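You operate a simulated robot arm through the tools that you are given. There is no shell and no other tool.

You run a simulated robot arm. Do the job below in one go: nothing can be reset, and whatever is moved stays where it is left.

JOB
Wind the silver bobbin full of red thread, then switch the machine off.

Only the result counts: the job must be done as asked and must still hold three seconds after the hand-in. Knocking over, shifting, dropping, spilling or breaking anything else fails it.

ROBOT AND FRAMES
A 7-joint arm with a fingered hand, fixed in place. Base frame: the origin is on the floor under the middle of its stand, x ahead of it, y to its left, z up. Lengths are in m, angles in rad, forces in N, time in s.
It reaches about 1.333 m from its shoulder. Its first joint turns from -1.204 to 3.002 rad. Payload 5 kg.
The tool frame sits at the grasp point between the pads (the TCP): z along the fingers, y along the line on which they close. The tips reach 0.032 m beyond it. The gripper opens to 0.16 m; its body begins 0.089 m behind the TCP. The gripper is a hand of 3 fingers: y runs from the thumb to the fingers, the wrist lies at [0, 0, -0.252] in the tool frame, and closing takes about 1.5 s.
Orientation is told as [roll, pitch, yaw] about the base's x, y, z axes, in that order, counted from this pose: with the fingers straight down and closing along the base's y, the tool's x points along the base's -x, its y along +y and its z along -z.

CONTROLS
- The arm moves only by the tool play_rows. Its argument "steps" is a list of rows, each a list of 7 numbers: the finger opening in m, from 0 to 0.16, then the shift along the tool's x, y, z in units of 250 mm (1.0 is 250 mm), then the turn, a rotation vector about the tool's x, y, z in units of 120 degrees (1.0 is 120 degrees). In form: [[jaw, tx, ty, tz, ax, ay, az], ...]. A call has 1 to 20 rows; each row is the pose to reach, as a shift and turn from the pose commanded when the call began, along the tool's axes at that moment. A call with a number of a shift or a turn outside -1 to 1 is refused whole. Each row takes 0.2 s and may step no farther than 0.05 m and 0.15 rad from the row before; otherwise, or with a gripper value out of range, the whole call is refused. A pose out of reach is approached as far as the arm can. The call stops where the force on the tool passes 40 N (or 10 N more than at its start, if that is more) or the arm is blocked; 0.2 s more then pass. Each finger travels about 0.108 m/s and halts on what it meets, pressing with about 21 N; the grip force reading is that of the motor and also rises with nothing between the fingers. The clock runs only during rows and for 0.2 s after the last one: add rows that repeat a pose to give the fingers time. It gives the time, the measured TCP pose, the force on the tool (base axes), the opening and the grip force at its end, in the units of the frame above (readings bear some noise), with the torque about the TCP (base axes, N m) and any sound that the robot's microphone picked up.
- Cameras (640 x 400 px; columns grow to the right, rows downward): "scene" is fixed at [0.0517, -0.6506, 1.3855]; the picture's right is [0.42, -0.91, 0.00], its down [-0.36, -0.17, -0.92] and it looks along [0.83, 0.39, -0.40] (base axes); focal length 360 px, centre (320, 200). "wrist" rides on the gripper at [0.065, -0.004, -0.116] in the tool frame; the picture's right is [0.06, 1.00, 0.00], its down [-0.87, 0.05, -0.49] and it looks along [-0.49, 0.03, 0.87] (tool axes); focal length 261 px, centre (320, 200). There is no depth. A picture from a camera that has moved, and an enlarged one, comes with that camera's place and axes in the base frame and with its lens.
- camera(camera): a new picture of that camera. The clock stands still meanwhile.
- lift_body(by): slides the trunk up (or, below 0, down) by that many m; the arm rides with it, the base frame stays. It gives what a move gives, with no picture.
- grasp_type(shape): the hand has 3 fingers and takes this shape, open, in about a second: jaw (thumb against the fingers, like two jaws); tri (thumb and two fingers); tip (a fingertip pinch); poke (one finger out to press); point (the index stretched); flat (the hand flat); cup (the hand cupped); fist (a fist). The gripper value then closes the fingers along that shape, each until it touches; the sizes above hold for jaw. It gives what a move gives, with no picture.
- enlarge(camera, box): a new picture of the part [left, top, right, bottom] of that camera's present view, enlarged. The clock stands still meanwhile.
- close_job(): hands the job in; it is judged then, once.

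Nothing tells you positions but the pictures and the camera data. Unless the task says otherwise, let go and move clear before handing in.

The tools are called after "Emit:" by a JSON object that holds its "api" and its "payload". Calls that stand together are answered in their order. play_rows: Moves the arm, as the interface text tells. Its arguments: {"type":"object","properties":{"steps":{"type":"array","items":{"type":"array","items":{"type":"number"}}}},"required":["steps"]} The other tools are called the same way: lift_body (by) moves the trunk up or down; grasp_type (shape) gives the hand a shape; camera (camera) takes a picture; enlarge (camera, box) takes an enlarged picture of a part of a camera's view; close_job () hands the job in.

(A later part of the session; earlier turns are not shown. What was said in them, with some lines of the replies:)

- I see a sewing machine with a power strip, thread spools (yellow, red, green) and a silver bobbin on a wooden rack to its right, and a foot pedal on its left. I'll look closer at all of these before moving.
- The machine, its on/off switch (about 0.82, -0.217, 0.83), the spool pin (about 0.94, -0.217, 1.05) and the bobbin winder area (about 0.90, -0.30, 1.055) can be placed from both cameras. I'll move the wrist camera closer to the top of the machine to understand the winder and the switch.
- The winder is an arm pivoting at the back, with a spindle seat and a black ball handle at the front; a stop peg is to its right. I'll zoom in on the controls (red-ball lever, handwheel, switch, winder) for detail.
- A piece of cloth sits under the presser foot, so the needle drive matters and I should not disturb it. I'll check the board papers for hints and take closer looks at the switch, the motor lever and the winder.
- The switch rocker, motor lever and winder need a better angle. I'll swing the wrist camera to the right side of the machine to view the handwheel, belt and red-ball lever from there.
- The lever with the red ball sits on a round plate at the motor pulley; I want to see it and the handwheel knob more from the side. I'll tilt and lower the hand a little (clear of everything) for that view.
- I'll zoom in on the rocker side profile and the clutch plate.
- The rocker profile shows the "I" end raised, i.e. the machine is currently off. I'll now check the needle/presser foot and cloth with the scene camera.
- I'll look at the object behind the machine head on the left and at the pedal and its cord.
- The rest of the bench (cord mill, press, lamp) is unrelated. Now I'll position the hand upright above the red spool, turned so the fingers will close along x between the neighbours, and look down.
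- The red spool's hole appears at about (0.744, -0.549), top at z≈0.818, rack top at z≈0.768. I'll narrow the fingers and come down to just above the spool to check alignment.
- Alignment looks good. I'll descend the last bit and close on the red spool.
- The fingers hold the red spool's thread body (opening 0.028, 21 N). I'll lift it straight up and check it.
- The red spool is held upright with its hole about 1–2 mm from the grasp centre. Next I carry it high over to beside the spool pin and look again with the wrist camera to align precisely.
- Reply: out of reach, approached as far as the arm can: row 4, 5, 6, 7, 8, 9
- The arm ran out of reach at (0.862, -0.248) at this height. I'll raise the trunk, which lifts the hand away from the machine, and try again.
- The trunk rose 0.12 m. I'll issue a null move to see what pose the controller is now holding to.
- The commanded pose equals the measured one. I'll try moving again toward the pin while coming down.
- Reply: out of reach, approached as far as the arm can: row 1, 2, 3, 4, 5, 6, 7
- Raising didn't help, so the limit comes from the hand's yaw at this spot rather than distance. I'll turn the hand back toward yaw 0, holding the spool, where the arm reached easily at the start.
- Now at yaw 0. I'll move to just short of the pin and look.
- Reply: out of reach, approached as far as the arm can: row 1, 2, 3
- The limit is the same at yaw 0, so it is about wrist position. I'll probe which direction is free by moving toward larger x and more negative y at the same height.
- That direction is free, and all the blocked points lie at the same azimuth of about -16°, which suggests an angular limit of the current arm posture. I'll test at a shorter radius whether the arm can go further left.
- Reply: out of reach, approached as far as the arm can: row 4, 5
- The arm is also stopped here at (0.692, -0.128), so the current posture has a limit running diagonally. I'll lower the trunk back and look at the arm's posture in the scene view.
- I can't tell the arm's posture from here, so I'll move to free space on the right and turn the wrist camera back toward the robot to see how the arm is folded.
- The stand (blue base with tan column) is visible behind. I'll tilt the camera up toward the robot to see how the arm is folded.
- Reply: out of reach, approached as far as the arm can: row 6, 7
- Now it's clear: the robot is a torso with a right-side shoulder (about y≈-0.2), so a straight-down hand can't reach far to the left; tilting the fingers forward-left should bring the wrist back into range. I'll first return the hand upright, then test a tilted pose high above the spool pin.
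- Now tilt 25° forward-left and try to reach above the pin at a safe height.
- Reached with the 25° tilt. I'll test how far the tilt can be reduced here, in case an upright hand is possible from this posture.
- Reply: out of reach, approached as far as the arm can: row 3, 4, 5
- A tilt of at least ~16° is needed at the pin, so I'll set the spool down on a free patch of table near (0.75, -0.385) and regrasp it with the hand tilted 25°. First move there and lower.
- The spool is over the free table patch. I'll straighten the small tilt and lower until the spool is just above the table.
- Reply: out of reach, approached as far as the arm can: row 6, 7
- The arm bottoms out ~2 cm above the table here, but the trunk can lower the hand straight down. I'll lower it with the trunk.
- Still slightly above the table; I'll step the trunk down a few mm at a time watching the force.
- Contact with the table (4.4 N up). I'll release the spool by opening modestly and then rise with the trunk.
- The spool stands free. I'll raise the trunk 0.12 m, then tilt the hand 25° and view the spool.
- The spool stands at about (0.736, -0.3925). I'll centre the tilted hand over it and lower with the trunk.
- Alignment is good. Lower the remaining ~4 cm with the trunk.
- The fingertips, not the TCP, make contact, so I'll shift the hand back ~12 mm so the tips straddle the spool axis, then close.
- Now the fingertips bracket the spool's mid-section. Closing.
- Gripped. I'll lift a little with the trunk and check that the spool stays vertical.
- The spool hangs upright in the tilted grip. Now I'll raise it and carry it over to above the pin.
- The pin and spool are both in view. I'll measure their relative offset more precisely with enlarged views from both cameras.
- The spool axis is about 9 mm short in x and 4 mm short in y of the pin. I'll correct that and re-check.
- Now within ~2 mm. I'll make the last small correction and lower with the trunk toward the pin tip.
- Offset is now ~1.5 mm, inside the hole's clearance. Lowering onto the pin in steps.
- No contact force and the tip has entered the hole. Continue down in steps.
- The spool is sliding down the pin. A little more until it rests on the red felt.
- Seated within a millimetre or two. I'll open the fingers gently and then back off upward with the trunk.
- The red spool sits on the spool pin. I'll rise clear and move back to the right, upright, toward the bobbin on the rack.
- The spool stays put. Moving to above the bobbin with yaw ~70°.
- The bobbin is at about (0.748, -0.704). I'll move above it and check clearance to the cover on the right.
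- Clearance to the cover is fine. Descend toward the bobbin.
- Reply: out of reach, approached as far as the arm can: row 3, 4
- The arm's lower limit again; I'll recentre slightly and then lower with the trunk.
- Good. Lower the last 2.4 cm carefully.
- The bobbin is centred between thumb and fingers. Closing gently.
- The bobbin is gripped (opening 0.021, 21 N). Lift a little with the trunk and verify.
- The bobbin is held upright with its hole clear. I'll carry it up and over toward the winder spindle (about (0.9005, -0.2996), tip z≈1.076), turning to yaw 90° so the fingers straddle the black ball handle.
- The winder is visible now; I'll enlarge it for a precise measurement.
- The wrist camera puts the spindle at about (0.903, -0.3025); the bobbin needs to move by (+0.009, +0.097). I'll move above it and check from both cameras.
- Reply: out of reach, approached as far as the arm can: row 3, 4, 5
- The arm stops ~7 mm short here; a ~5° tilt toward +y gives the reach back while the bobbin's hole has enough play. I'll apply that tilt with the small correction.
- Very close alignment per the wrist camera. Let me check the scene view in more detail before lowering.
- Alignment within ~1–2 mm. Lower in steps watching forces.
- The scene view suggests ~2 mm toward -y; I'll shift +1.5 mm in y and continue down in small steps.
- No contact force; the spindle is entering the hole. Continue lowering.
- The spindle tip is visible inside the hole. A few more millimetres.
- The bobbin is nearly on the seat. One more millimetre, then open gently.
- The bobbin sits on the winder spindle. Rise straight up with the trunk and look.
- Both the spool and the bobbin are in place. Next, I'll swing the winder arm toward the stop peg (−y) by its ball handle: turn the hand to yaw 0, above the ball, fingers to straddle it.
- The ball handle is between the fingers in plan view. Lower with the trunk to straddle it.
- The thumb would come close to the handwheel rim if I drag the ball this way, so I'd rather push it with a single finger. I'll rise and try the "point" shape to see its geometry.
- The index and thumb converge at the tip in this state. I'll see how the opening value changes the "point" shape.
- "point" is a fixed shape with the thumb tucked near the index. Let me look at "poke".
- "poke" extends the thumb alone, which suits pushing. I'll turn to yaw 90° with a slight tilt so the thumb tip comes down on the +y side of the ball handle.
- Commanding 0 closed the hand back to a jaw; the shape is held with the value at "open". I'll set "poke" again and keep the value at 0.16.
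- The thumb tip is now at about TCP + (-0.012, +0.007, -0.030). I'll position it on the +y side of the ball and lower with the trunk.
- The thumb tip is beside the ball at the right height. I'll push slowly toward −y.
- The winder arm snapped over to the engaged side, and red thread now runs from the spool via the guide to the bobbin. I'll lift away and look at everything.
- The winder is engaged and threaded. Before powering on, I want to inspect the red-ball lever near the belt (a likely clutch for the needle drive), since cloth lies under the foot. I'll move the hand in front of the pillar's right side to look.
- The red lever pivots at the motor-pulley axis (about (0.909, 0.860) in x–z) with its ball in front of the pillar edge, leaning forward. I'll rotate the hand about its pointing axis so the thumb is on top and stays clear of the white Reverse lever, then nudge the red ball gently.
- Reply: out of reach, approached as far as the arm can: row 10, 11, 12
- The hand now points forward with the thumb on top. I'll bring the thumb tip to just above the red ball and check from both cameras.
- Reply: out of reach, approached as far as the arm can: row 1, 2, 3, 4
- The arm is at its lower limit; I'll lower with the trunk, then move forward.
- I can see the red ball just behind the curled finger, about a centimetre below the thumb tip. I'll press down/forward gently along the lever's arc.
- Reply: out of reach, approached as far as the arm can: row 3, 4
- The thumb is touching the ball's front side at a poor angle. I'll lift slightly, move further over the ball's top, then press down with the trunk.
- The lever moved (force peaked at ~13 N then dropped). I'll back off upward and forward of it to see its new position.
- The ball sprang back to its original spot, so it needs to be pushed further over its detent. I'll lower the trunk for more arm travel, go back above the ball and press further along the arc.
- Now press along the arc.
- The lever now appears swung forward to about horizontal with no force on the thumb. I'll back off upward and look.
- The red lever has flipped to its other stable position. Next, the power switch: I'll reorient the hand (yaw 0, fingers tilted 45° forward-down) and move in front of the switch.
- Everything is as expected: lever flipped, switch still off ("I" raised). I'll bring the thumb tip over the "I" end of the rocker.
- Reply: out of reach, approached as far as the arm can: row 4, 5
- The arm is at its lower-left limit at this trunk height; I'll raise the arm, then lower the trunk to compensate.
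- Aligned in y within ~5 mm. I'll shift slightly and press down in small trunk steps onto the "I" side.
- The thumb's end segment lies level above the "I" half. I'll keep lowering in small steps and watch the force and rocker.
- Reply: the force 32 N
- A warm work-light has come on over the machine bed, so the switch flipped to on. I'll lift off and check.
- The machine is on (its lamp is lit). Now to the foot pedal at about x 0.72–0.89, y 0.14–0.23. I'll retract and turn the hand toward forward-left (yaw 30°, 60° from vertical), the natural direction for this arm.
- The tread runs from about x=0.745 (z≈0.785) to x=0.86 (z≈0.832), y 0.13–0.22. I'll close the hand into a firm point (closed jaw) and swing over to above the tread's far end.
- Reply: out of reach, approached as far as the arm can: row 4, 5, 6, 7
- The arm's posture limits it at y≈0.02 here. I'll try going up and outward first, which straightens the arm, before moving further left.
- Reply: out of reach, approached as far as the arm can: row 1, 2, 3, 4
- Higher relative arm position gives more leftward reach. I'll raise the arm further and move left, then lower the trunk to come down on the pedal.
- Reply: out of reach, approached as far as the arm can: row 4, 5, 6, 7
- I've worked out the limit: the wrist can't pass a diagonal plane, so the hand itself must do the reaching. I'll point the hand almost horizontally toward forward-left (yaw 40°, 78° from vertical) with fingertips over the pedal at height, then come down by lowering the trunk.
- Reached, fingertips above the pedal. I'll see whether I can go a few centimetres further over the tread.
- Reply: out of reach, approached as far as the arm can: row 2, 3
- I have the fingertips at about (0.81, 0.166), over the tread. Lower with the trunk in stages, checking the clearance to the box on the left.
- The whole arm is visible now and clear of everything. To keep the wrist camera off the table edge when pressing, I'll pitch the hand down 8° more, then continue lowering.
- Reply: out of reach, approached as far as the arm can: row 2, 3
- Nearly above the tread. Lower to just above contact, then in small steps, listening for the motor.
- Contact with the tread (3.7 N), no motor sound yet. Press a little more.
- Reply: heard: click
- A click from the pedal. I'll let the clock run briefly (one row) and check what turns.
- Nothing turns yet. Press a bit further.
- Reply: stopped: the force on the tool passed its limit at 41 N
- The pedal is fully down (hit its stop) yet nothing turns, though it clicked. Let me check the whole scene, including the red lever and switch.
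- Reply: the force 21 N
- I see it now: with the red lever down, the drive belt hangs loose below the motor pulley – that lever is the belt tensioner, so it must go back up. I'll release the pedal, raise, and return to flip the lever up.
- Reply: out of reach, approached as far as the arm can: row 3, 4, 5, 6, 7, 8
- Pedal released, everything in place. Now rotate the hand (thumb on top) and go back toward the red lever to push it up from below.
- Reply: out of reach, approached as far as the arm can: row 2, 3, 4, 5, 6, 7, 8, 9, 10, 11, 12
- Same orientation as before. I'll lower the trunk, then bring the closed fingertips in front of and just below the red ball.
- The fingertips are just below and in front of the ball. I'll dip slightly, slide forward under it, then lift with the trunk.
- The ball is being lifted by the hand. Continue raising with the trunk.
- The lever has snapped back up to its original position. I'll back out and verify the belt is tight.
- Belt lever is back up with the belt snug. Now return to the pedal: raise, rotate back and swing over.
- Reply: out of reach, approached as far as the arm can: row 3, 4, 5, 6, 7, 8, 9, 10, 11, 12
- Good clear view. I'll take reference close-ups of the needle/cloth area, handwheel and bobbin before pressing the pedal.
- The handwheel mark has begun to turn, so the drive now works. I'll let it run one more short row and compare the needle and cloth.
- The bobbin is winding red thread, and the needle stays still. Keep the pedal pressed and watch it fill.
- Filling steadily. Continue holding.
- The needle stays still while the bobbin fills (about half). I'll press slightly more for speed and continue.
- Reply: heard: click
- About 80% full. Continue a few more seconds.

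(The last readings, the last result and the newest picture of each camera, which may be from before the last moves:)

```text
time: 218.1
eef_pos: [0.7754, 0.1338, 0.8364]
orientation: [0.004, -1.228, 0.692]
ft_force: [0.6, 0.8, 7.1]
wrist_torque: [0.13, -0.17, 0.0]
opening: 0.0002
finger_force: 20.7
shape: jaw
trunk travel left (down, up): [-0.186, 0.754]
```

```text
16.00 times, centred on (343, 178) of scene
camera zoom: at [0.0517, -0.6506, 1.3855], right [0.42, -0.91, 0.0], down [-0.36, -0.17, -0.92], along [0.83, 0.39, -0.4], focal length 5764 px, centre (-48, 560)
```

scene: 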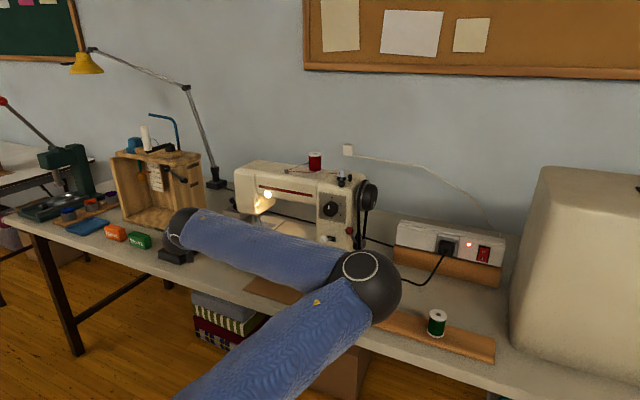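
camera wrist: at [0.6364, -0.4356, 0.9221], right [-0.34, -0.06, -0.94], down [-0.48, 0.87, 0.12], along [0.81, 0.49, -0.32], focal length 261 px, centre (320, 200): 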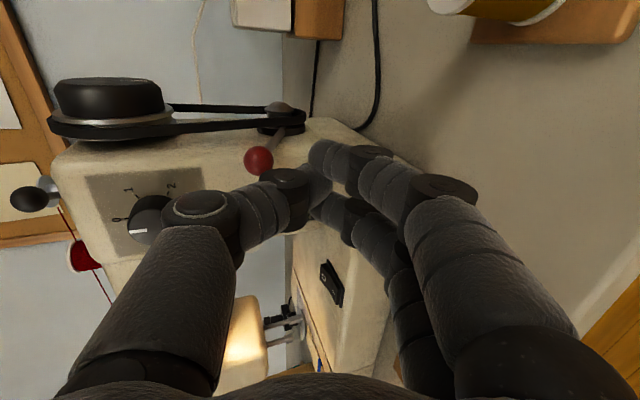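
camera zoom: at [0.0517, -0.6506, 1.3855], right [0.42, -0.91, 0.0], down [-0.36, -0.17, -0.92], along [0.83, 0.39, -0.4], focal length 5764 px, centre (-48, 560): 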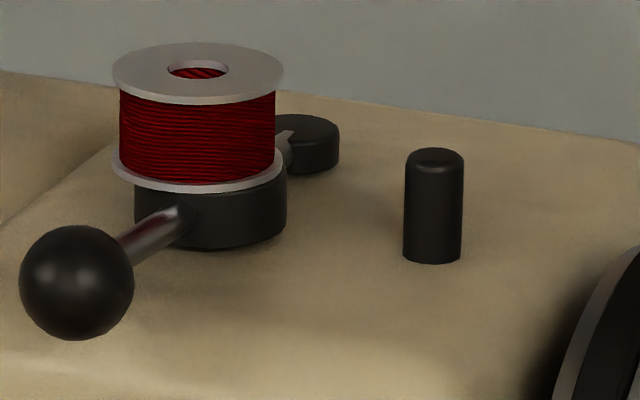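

The winder popped back by itself – the bobbin is full. I'll release the pedal at once with a quick arm move up.

Emit:
{"api": "play_rows", "payload": {"steps": [[0.0, -0.16, 0, -0.058, 0, 0, 0], [0.0, -0.25, 0, -0.09, 0, 0, 0]]}}

Emit:
{"api": "enlarge", "payload": {"camera": "scene", "box": [230, 150, 390, 250]}}

Emit:
{"api": "enlarge", "payload": {"camera": "scene", "box": [240, 185, 290, 225]}}

```text
time: 218.7
eef_pos: [0.7787, 0.1275, 0.8905]
orientation: [0.004, -1.228, 0.689]
ft_force: [1.5, -0.6, 0.5]
wrist_torque: [-0.03, 0.04, -0.01]
opening: 0.0001
finger_force: 20.8
shape: jaw
out of reach, approached as far as the arm can: row 2
trunk travel left (down, up): [-0.186, 0.754]
```

```text
4.00 times, centred on (310, 200) of scene
camera zoom: at [0.0517, -0.6506, 1.3855], right [0.42, -0.91, 0.0], down [-0.36, -0.17, -0.92], along [0.83, 0.39, -0.4], focal length 1441 px, centre (360, 200)
```

zoom: 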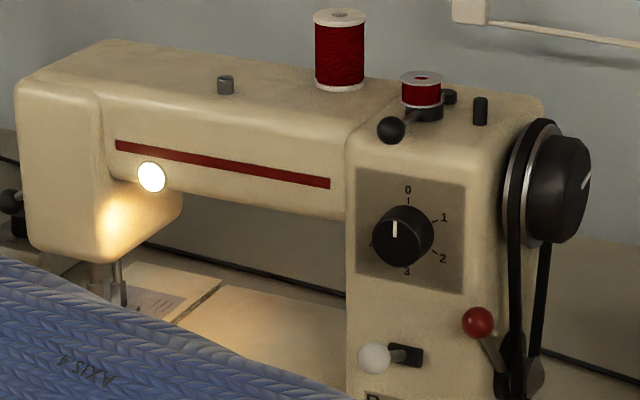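

```text
10.00 times, centred on (265, 205) of scene
camera zoom: at [0.0517, -0.6506, 1.3855], right [0.42, -0.91, 0.0], down [-0.36, -0.17, -0.92], along [0.83, 0.39, -0.4], focal length 3603 px, centre (870, 150)
```

zoom: 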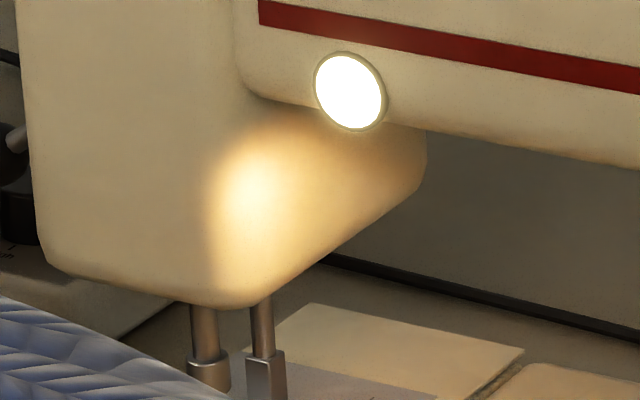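

The pedal is released and the needle hasn't moved. Now go back to the switch to turn the machine off: raise and swing back.

Emit:
{"api": "lift_body", "payload": {"by": 0.3}}

Emit:
{"api": "lift_body", "payload": {"by": 0.16}}

Emit:
{"api": "play_rows", "payload": {"steps": [[0.0, 0.058, -0.044, -0.088, 0.0392, 0, 0.0143], [0.0, 0.117, -0.089, -0.176, 0.0783, 0, 0.0285], [0.0, 0.176, -0.133, -0.264, 0.1175, 0, 0.0428], [0.0, 0.234, -0.178, -0.351, 0.1566, 0, 0.057], [0.0, 0.293, -0.222, -0.439, 0.1958, 0, 0.0713], [0.0, 0.352, -0.267, -0.527, 0.235, 0, 0.0855], [0.0, 0.41, -0.311, -0.615, 0.2741, 0, 0.0998], [0.0, 0.469, -0.356, -0.703, 0.3133, 0, 0.114]]}}

Emit:
{"api": "camera", "payload": {"camera": "scene"}}

```text
time: 221.7
eef_pos: [0.7805, 0.1264, 1.1913]
orientation: [0.005, -1.23, 0.691]
ft_force: [0.6, -0.8, -0.1]
wrist_torque: [-0.03, 0.02, -0.01]
opening: 0.0
finger_force: 21.4
shape: jaw
trunk travel left (down, up): [-0.486, 0.454]
```

```text
time: 223.5
eef_pos: [0.7801, 0.1274, 1.3513]
orientation: [0.006, -1.227, 0.691]
ft_force: [0.5, 0.1, -0.7]
wrist_torque: [0.01, 0.02, 0.02]
opening: 0.0
finger_force: 20.8
shape: jaw
trunk travel left (down, up): [-0.646, 0.294]
```

```text
time: 225.3
eef_pos: [0.6946, -0.1205, 1.3173]
orientation: [0.037, -1.22, -0.02]
ft_force: [0.0, -0.2, 0.2]
wrist_torque: [0.03, 0.0, -0.02]
opening: 0.0
finger_force: 21.5
shape: jaw
out of reach, approached as far as the arm can: row 4, 5, 6, 7, 8
trunk travel left (down, up): [-0.646, 0.294]
```

```text
taken
```

scene: 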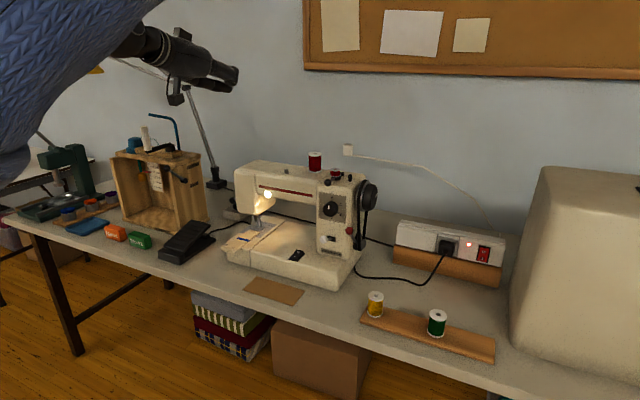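

Emit:
{"api": "enlarge", "payload": {"camera": "scene", "box": [225, 205, 285, 255]}}

Emit:
{"api": "enlarge", "payload": {"camera": "scene", "box": [220, 150, 400, 280]}}

Emit:
{"api": "grasp_type", "payload": {"shape": "poke"}}

Emit:
{"api": "play_rows", "payload": {"steps": [[0.16, 0.06, -0.04, 0.06, 0, 0.04, 0], [0.16, 0.15, -0.1, 0.1, 0, 0.08, 0], [0.16, 0.25, -0.17, 0.12, 0, 0.12, 0], [0.16, 0.36, -0.24, 0.14, 0, 0.16, 0], [0.16, 0.47, -0.32, 0.16, 0, 0.19, 0], [0.16, 0.58, -0.38, 0.18, 0, 0.2083, 0], [0.16, 0.68, -0.44, 0.2, 0, 0.2083, 0]]}}

Emit:
{"api": "camera", "payload": {"camera": "wrist"}}

```text
8.00 times, centred on (255, 230) of scene
camera zoom: at [0.0517, -0.6506, 1.3855], right [0.42, -0.91, 0.0], down [-0.36, -0.17, -0.92], along [0.83, 0.39, -0.4], focal length 2882 px, centre (840, -40)
```

zoom: 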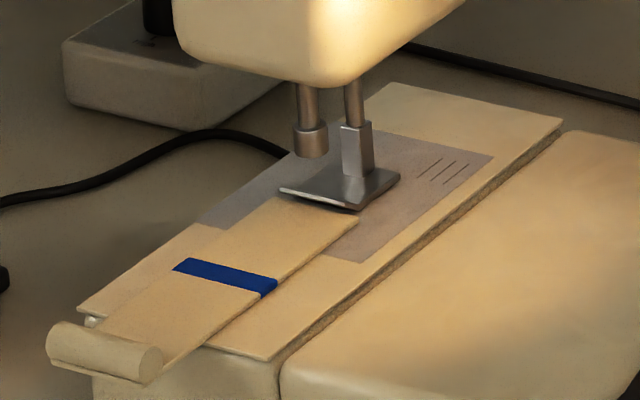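

```text
3.08 times, centred on (310, 215) of scene
camera zoom: at [0.0517, -0.6506, 1.3855], right [0.42, -0.91, 0.0], down [-0.36, -0.17, -0.92], along [0.83, 0.39, -0.4], focal length 1109 px, centre (351, 154)
```

zoom: 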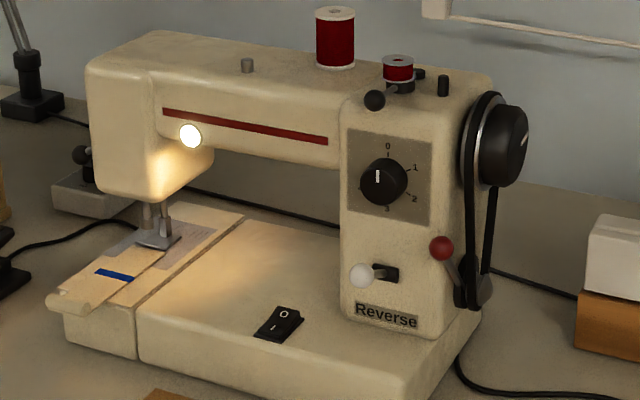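

```text
time: 226.2
eef_pos: [0.6962, -0.1215, 1.3163]
orientation: [0.038, -1.217, -0.016]
ft_force: [-0.3, 0.2, 0.0]
wrist_torque: [-0.02, 0.01, 0.0]
opening: 0.0
finger_force: 0.0
shape: poke
trunk travel left (down, up): [-0.646, 0.294]
```

```text
time: 227.8
eef_pos: [0.6865, -0.2293, 1.1358]
orientation: [0.011, -0.788, -0.007]
ft_force: [-0.1, 0.2, -0.2]
wrist_torque: [0.01, 0.04, 0.0]
opening: 0.0
finger_force: 0.0
shape: poke
trunk travel left (down, up): [-0.646, 0.294]
```

```text
taken
camera wrist: at [0.5594, -0.2339, 1.1705], right [-0.04, 1.0, -0.04], down [0.26, 0.05, 0.96], along [0.96, 0.03, -0.26], focal length 261 px, centre (320, 200)
```

wrist: 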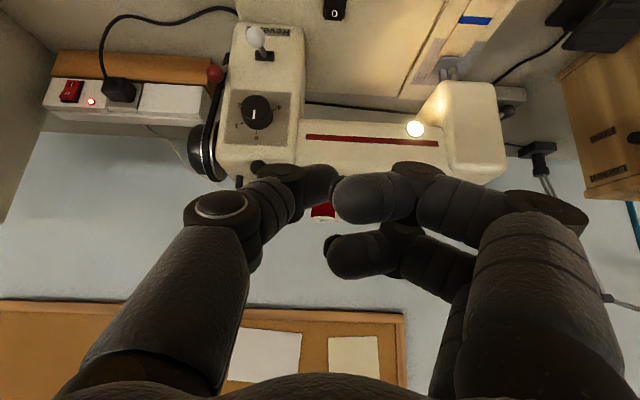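

The cloth and needle are unchanged, and the bobbin is full. Now move the thumb tip over the "O" end of the switch.

Emit:
{"api": "play_rows", "payload": {"steps": [[0.16, 0.032, 0.003, 0.142, 0, 0, 0], [0.16, 0.064, 0.007, 0.285, 0, 0, 0], [0.16, 0.096, 0.01, 0.428, 0, 0, 0], [0.16, 0.129, 0.013, 0.57, 0, 0, 0], [0.16, 0.161, 0.017, 0.713, 0, 0, 0], [0.16, 0.193, 0.02, 0.855, 0, 0, 0], [0.16, 0.193, 0.02, 0.855, 0, 0, 0]]}}

Emit:
{"api": "enlarge", "payload": {"camera": "wrist", "box": [260, 60, 420, 220]}}

Emit:
{"api": "enlarge", "payload": {"camera": "scene", "box": [250, 200, 340, 280]}}

```text
time: 229.4
eef_pos: [0.8028, -0.2237, 0.9522]
orientation: [0.01, -0.789, -0.006]
ft_force: [0.1, 0.7, 0.6]
wrist_torque: [0.01, -0.01, 0.0]
opening: 0.0001
finger_force: 0.0
shape: poke
trunk travel left (down, up): [-0.646, 0.294]
```

```text
2.50 times, centred on (340, 140) of wrist
camera zoom: at [0.6765, -0.2277, 0.9872], right [-0.04, 1.0, -0.04], down [0.26, 0.05, 0.96], along [0.96, 0.03, -0.26], focal length 652 px, centre (270, 350)
```

zoom: 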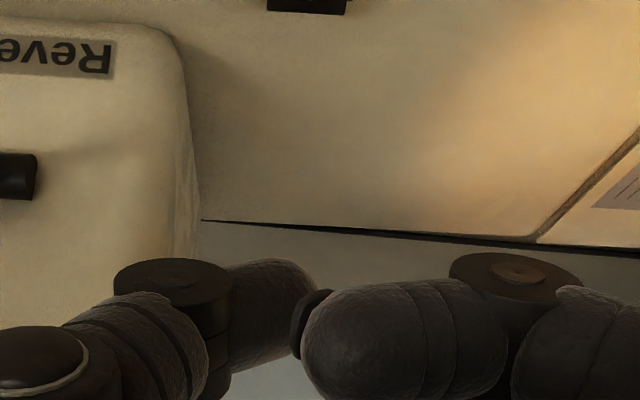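

```text
5.00 times, centred on (295, 240) of scene
camera zoom: at [0.0517, -0.6506, 1.3855], right [0.42, -0.91, 0.0], down [-0.36, -0.17, -0.92], along [0.83, 0.39, -0.4], focal length 1801 px, centre (445, 0)
```

zoom: 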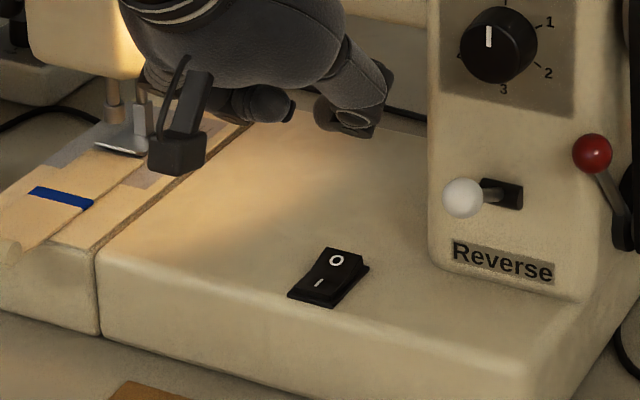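

Position looks right (O end is now the raised side). Lower with the trunk in steps.

Emit:
{"api": "play_rows", "payload": {"steps": [[0.16, -0.011, 0.0, 0.011, 0, 0, 0], [0.16, -0.011, 0.0, 0.011, 0, 0, 0]]}}

Emit:
{"api": "lift_body", "payload": {"by": -0.075}}

Emit:
{"api": "enlarge", "payload": {"camera": "wrist", "box": [260, 80, 420, 220]}}

Emit:
{"api": "enlarge", "payload": {"camera": "scene", "box": [270, 220, 330, 270]}}

```text
time: 230.0
eef_pos: [0.8078, -0.2234, 0.9519]
orientation: [0.009, -0.789, -0.007]
ft_force: [0.1, 0.0, -0.6]
wrist_torque: [0.0, 0.01, 0.0]
opening: 0.0003
finger_force: 0.1
shape: poke
trunk travel left (down, up): [-0.646, 0.294]
```

```text
time: 231.1
eef_pos: [0.8081, -0.2226, 0.8772]
orientation: [0.008, -0.79, -0.008]
ft_force: [-0.3, 0.1, 0.5]
wrist_torque: [-0.03, 0.0, 0.0]
opening: 0.0
finger_force: 0.1
shape: poke
trunk travel left (down, up): [-0.571, 0.369]
```

```text
2.86 times, centred on (340, 150) of wrist
camera zoom: at [0.6805, -0.228, 0.9123], right [-0.04, 1.0, -0.04], down [0.26, 0.05, 0.96], along [0.96, 0.03, -0.26], focal length 745 px, centre (263, 343)
```

zoom: 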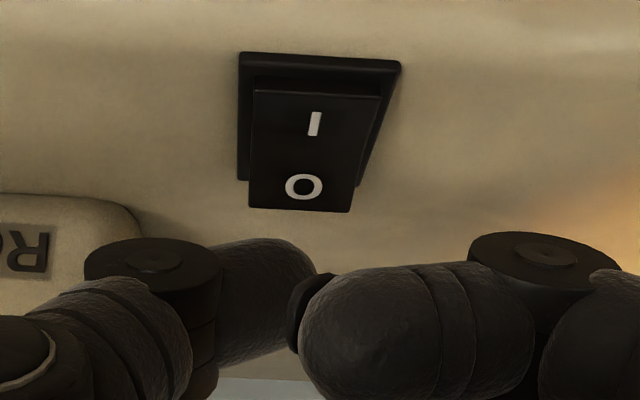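

```text
8.00 times, centred on (300, 245) of scene
camera zoom: at [0.0517, -0.6506, 1.3855], right [0.42, -0.91, 0.0], down [-0.36, -0.17, -0.92], along [0.83, 0.39, -0.4], focal length 2882 px, centre (480, -160)
```

zoom: 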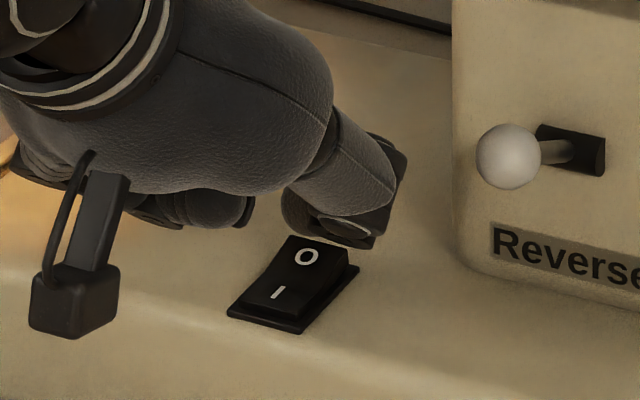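

Emit:
{"api": "lift_body", "payload": {"by": -0.015}}

Emit:
{"api": "lift_body", "payload": {"by": -0.004}}

Emit:
{"api": "lift_body", "payload": {"by": -0.003}}

Emit:
{"api": "enlarge", "payload": {"camera": "wrist", "box": [260, 80, 420, 220]}}

Emit:
{"api": "enlarge", "payload": {"camera": "scene", "box": [270, 220, 330, 270]}}

```text
time: 231.8
eef_pos: [0.8078, -0.223, 0.8626]
orientation: [0.007, -0.79, -0.006]
ft_force: [-0.5, -0.7, 0.2]
wrist_torque: [-0.04, -0.03, -0.01]
opening: 0.0
finger_force: 0.1
shape: poke
trunk travel left (down, up): [-0.556, 0.384]
```

```text
time: 232.3
eef_pos: [0.8078, -0.2245, 0.8608]
orientation: [0.01, -0.797, -0.009]
ft_force: [2.3, -4.3, 25.2]
wrist_torque: [-0.02, -0.53, -0.08]
opening: 0.0
finger_force: 0.1
shape: poke
trunk travel left (down, up): [-0.552, 0.388]
```

```text
time: 232.7
eef_pos: [0.8124, -0.2215, 0.8618]
orientation: [0.009, -0.8, -0.011]
ft_force: [0.1, -1.3, 17.8]
wrist_torque: [-0.01, -0.48, -0.08]
opening: 0.0
finger_force: 0.1
shape: poke
trunk travel left (down, up): [-0.55, 0.39]
stopped: the force on the tool passed its limit at 43 N (the readings are from after the stop); the commanded pose is now the measured one
```

```text
2.86 times, centred on (340, 150) of wrist
camera zoom: at [0.6833, -0.2276, 0.8944], right [-0.04, 1.0, -0.04], down [0.25, 0.05, 0.97], along [0.97, 0.03, -0.25], focal length 745 px, centre (263, 343)
```

zoom: 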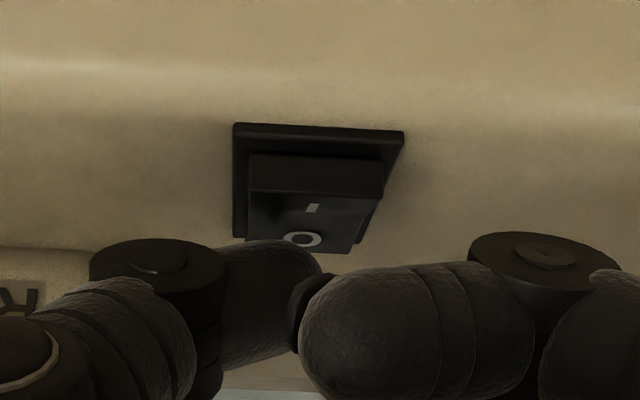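

```text
8.00 times, centred on (300, 245) of scene
camera zoom: at [0.0517, -0.6506, 1.3855], right [0.42, -0.91, 0.0], down [-0.36, -0.17, -0.92], along [0.83, 0.39, -0.4], focal length 2882 px, centre (480, -160)
```

zoom: 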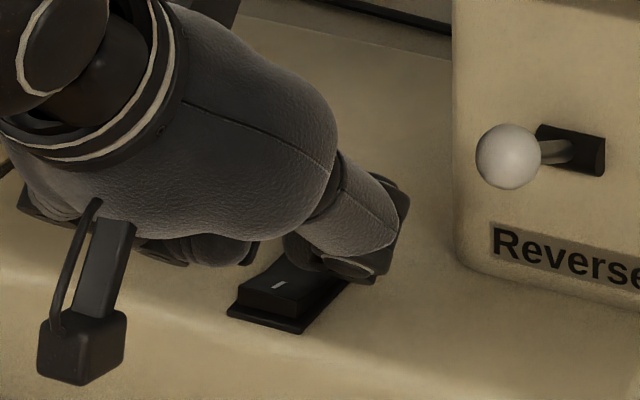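

The rocker has tipped to "O" (front end raised again) and the warm light is gone. I'll lift off and verify.

Emit:
{"api": "lift_body", "payload": {"by": 0.15}}

Emit:
{"api": "play_rows", "payload": {"steps": [[0.16, 0.0, 0, -0.15, 0, 0, 0], [0.16, -0.05, -0.05, -0.3, 0, 0, 0], [0.16, -0.1, -0.1, -0.45, 0, 0, 0], [0.16, -0.15, -0.15, -0.6, 0, 0, 0]]}}

Emit:
{"api": "camera", "payload": {"camera": "scene"}}

Emit:
{"api": "enlarge", "payload": {"camera": "scene", "box": [220, 150, 400, 280]}}

Emit:
{"api": "enlarge", "payload": {"camera": "wrist", "box": [290, 0, 390, 80]}}

```text
time: 234.4
eef_pos: [0.8111, -0.2242, 1.0091]
orientation: [0.009, -0.795, -0.01]
ft_force: [-0.4, 0.5, 0.1]
wrist_torque: [0.01, -0.01, -0.01]
opening: 0.0001
finger_force: 0.1
shape: poke
trunk travel left (down, up): [-0.7, 0.24]
```

```text
time: 235.4
eef_pos: [0.7247, -0.2637, 1.1441]
orientation: [0.011, -0.8, -0.009]
ft_force: [-0.3, 0.0, 0.9]
wrist_torque: [-0.03, -0.03, 0.02]
opening: 0.0
finger_force: 0.1
shape: poke
trunk travel left (down, up): [-0.7, 0.24]
```

```text
taken
```

scene: 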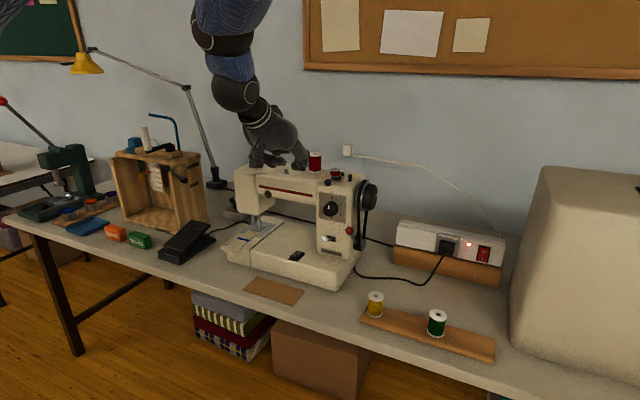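

```text
3.08 times, centred on (310, 215) of scene
camera zoom: at [0.0517, -0.6506, 1.3855], right [0.42, -0.91, 0.0], down [-0.36, -0.17, -0.92], along [0.83, 0.39, -0.4], focal length 1109 px, centre (351, 154)
```

zoom: 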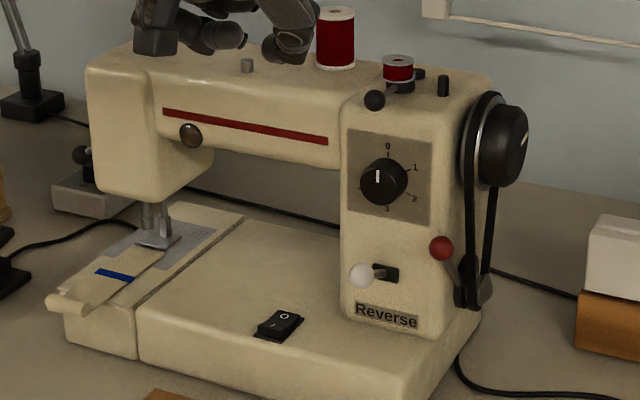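

```text
5.00 times, centred on (340, 40) of wrist
camera zoom: at [0.5988, -0.2696, 1.1762], right [-0.04, 1.0, -0.04], down [0.26, 0.05, 0.97], along [0.97, 0.03, -0.26], focal length 1303 px, centre (220, 1000)
```

zoom: 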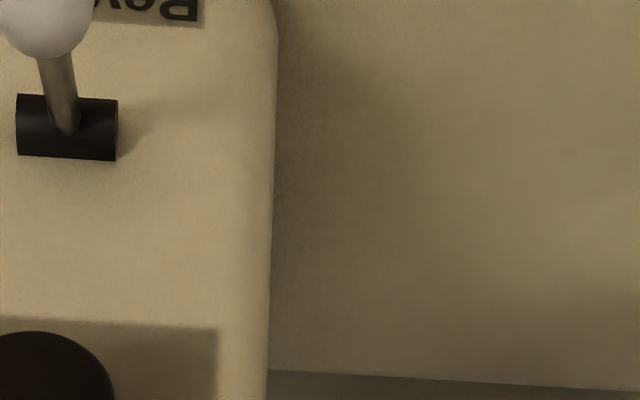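

The lamp is out, the rocker is at "O", the full red bobbin sits on the disengaged winder. I'll move the hand well clear and take a last look.

Emit:
{"api": "play_rows", "payload": {"steps": [[0.16, 0.016, -0.08, -0.13, 0, 0, 0], [0.16, 0.032, -0.16, -0.26, 0, 0, 0], [0.16, 0.048, -0.24, -0.39, 0, 0, 0], [0.16, 0.064, -0.32, -0.51, 0, 0, 0], [0.16, 0.064, -0.32, -0.51, 0, 0, 0]]}}

Emit:
{"api": "camera", "payload": {"camera": "scene"}}

Emit:
{"api": "enlarge", "payload": {"camera": "scene", "box": [280, 240, 310, 270]}}

Emit:
{"api": "enlarge", "payload": {"camera": "scene", "box": [305, 145, 365, 195]}}

```text
time: 236.7
eef_pos: [0.641, -0.3295, 1.2055]
orientation: [0.008, -0.796, -0.009]
ft_force: [0.7, 0.2, -0.3]
wrist_torque: [0.05, 0.02, -0.01]
opening: 0.0
finger_force: 0.0
shape: poke
out of reach, approached as far as the arm can: row 4, 5
trunk travel left (down, up): [-0.7, 0.24]
```

```text
taken
```

scene: 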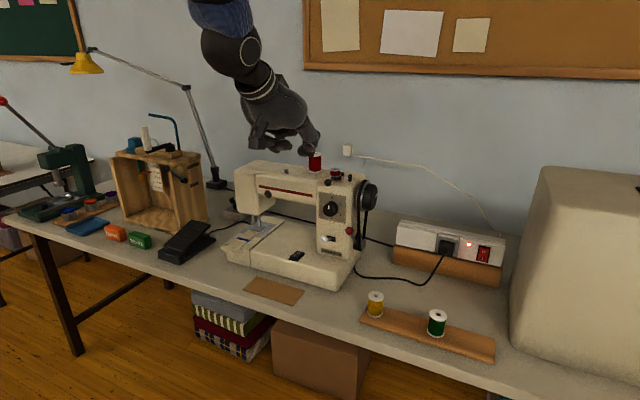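

```text
13.33 times, centred on (295, 255) of scene
camera zoom: at [0.0517, -0.6506, 1.3855], right [0.42, -0.91, 0.0], down [-0.36, -0.17, -0.92], along [0.83, 0.39, -0.4], focal length 4804 px, centre (653, -533)
```

zoom: 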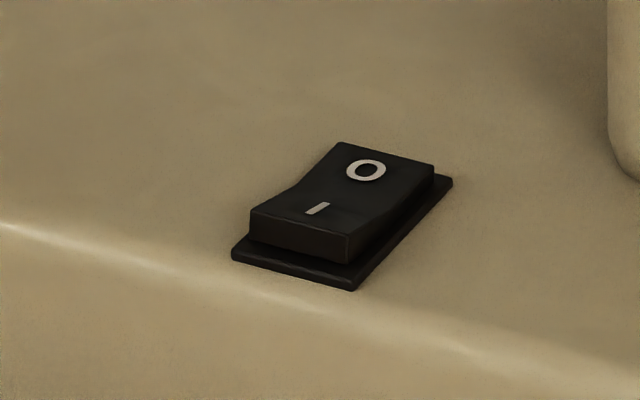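

```text
8.00 times, centred on (335, 170) of scene
camera zoom: at [0.0517, -0.6506, 1.3855], right [0.42, -0.91, 0.0], down [-0.36, -0.17, -0.92], along [0.83, 0.39, -0.4], focal length 2882 px, centre (200, 440)
```

zoom: 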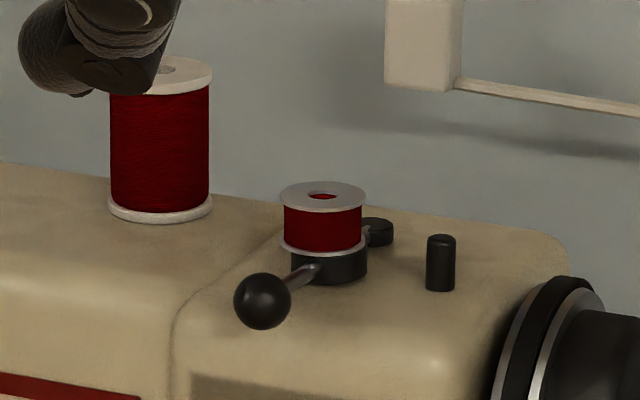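

The bobbin is full of red thread and the switch is at "O", just as at the start. The spools, cloth, pedal and levers look undisturbed, and the hand is clear of the machine, so I'm handing in the job.

Emit:
{"api": "close_job", "payload": {}}

```text
The job is handed in.
```

The silver bobbin is full of red thread and the sewing machine is switched off. I've handed the job in, but I haven't seen how it was judged.

- **Winding:** I put the red spool on its pin and the bobbin on the winder, then held the foot pedal until the winder popped back by itself, which shows the bobbin is full. It is still on the winder.
- **Switched off:** the switch is at "O" and the machine's lamp is out.
- **Red lever:** I first flipped the red-ball lever at the motor, thinking it stopped the needle. It actually slackens the drive belt, so nothing turned; I flipped it back up before winding.
- **Force on switch and pedal:** pressing the switch off briefly went just over the 40 N limit and stopped the move, as did pressing the pedal to its stop earlier. Nothing shifted either time.
- **Everything else:** in the close-ups the needle never moved and the cloth is where it was. In the final view the other spools, the pedal and the rest of the bench look undisturbed, and the hand is clear of the machine.
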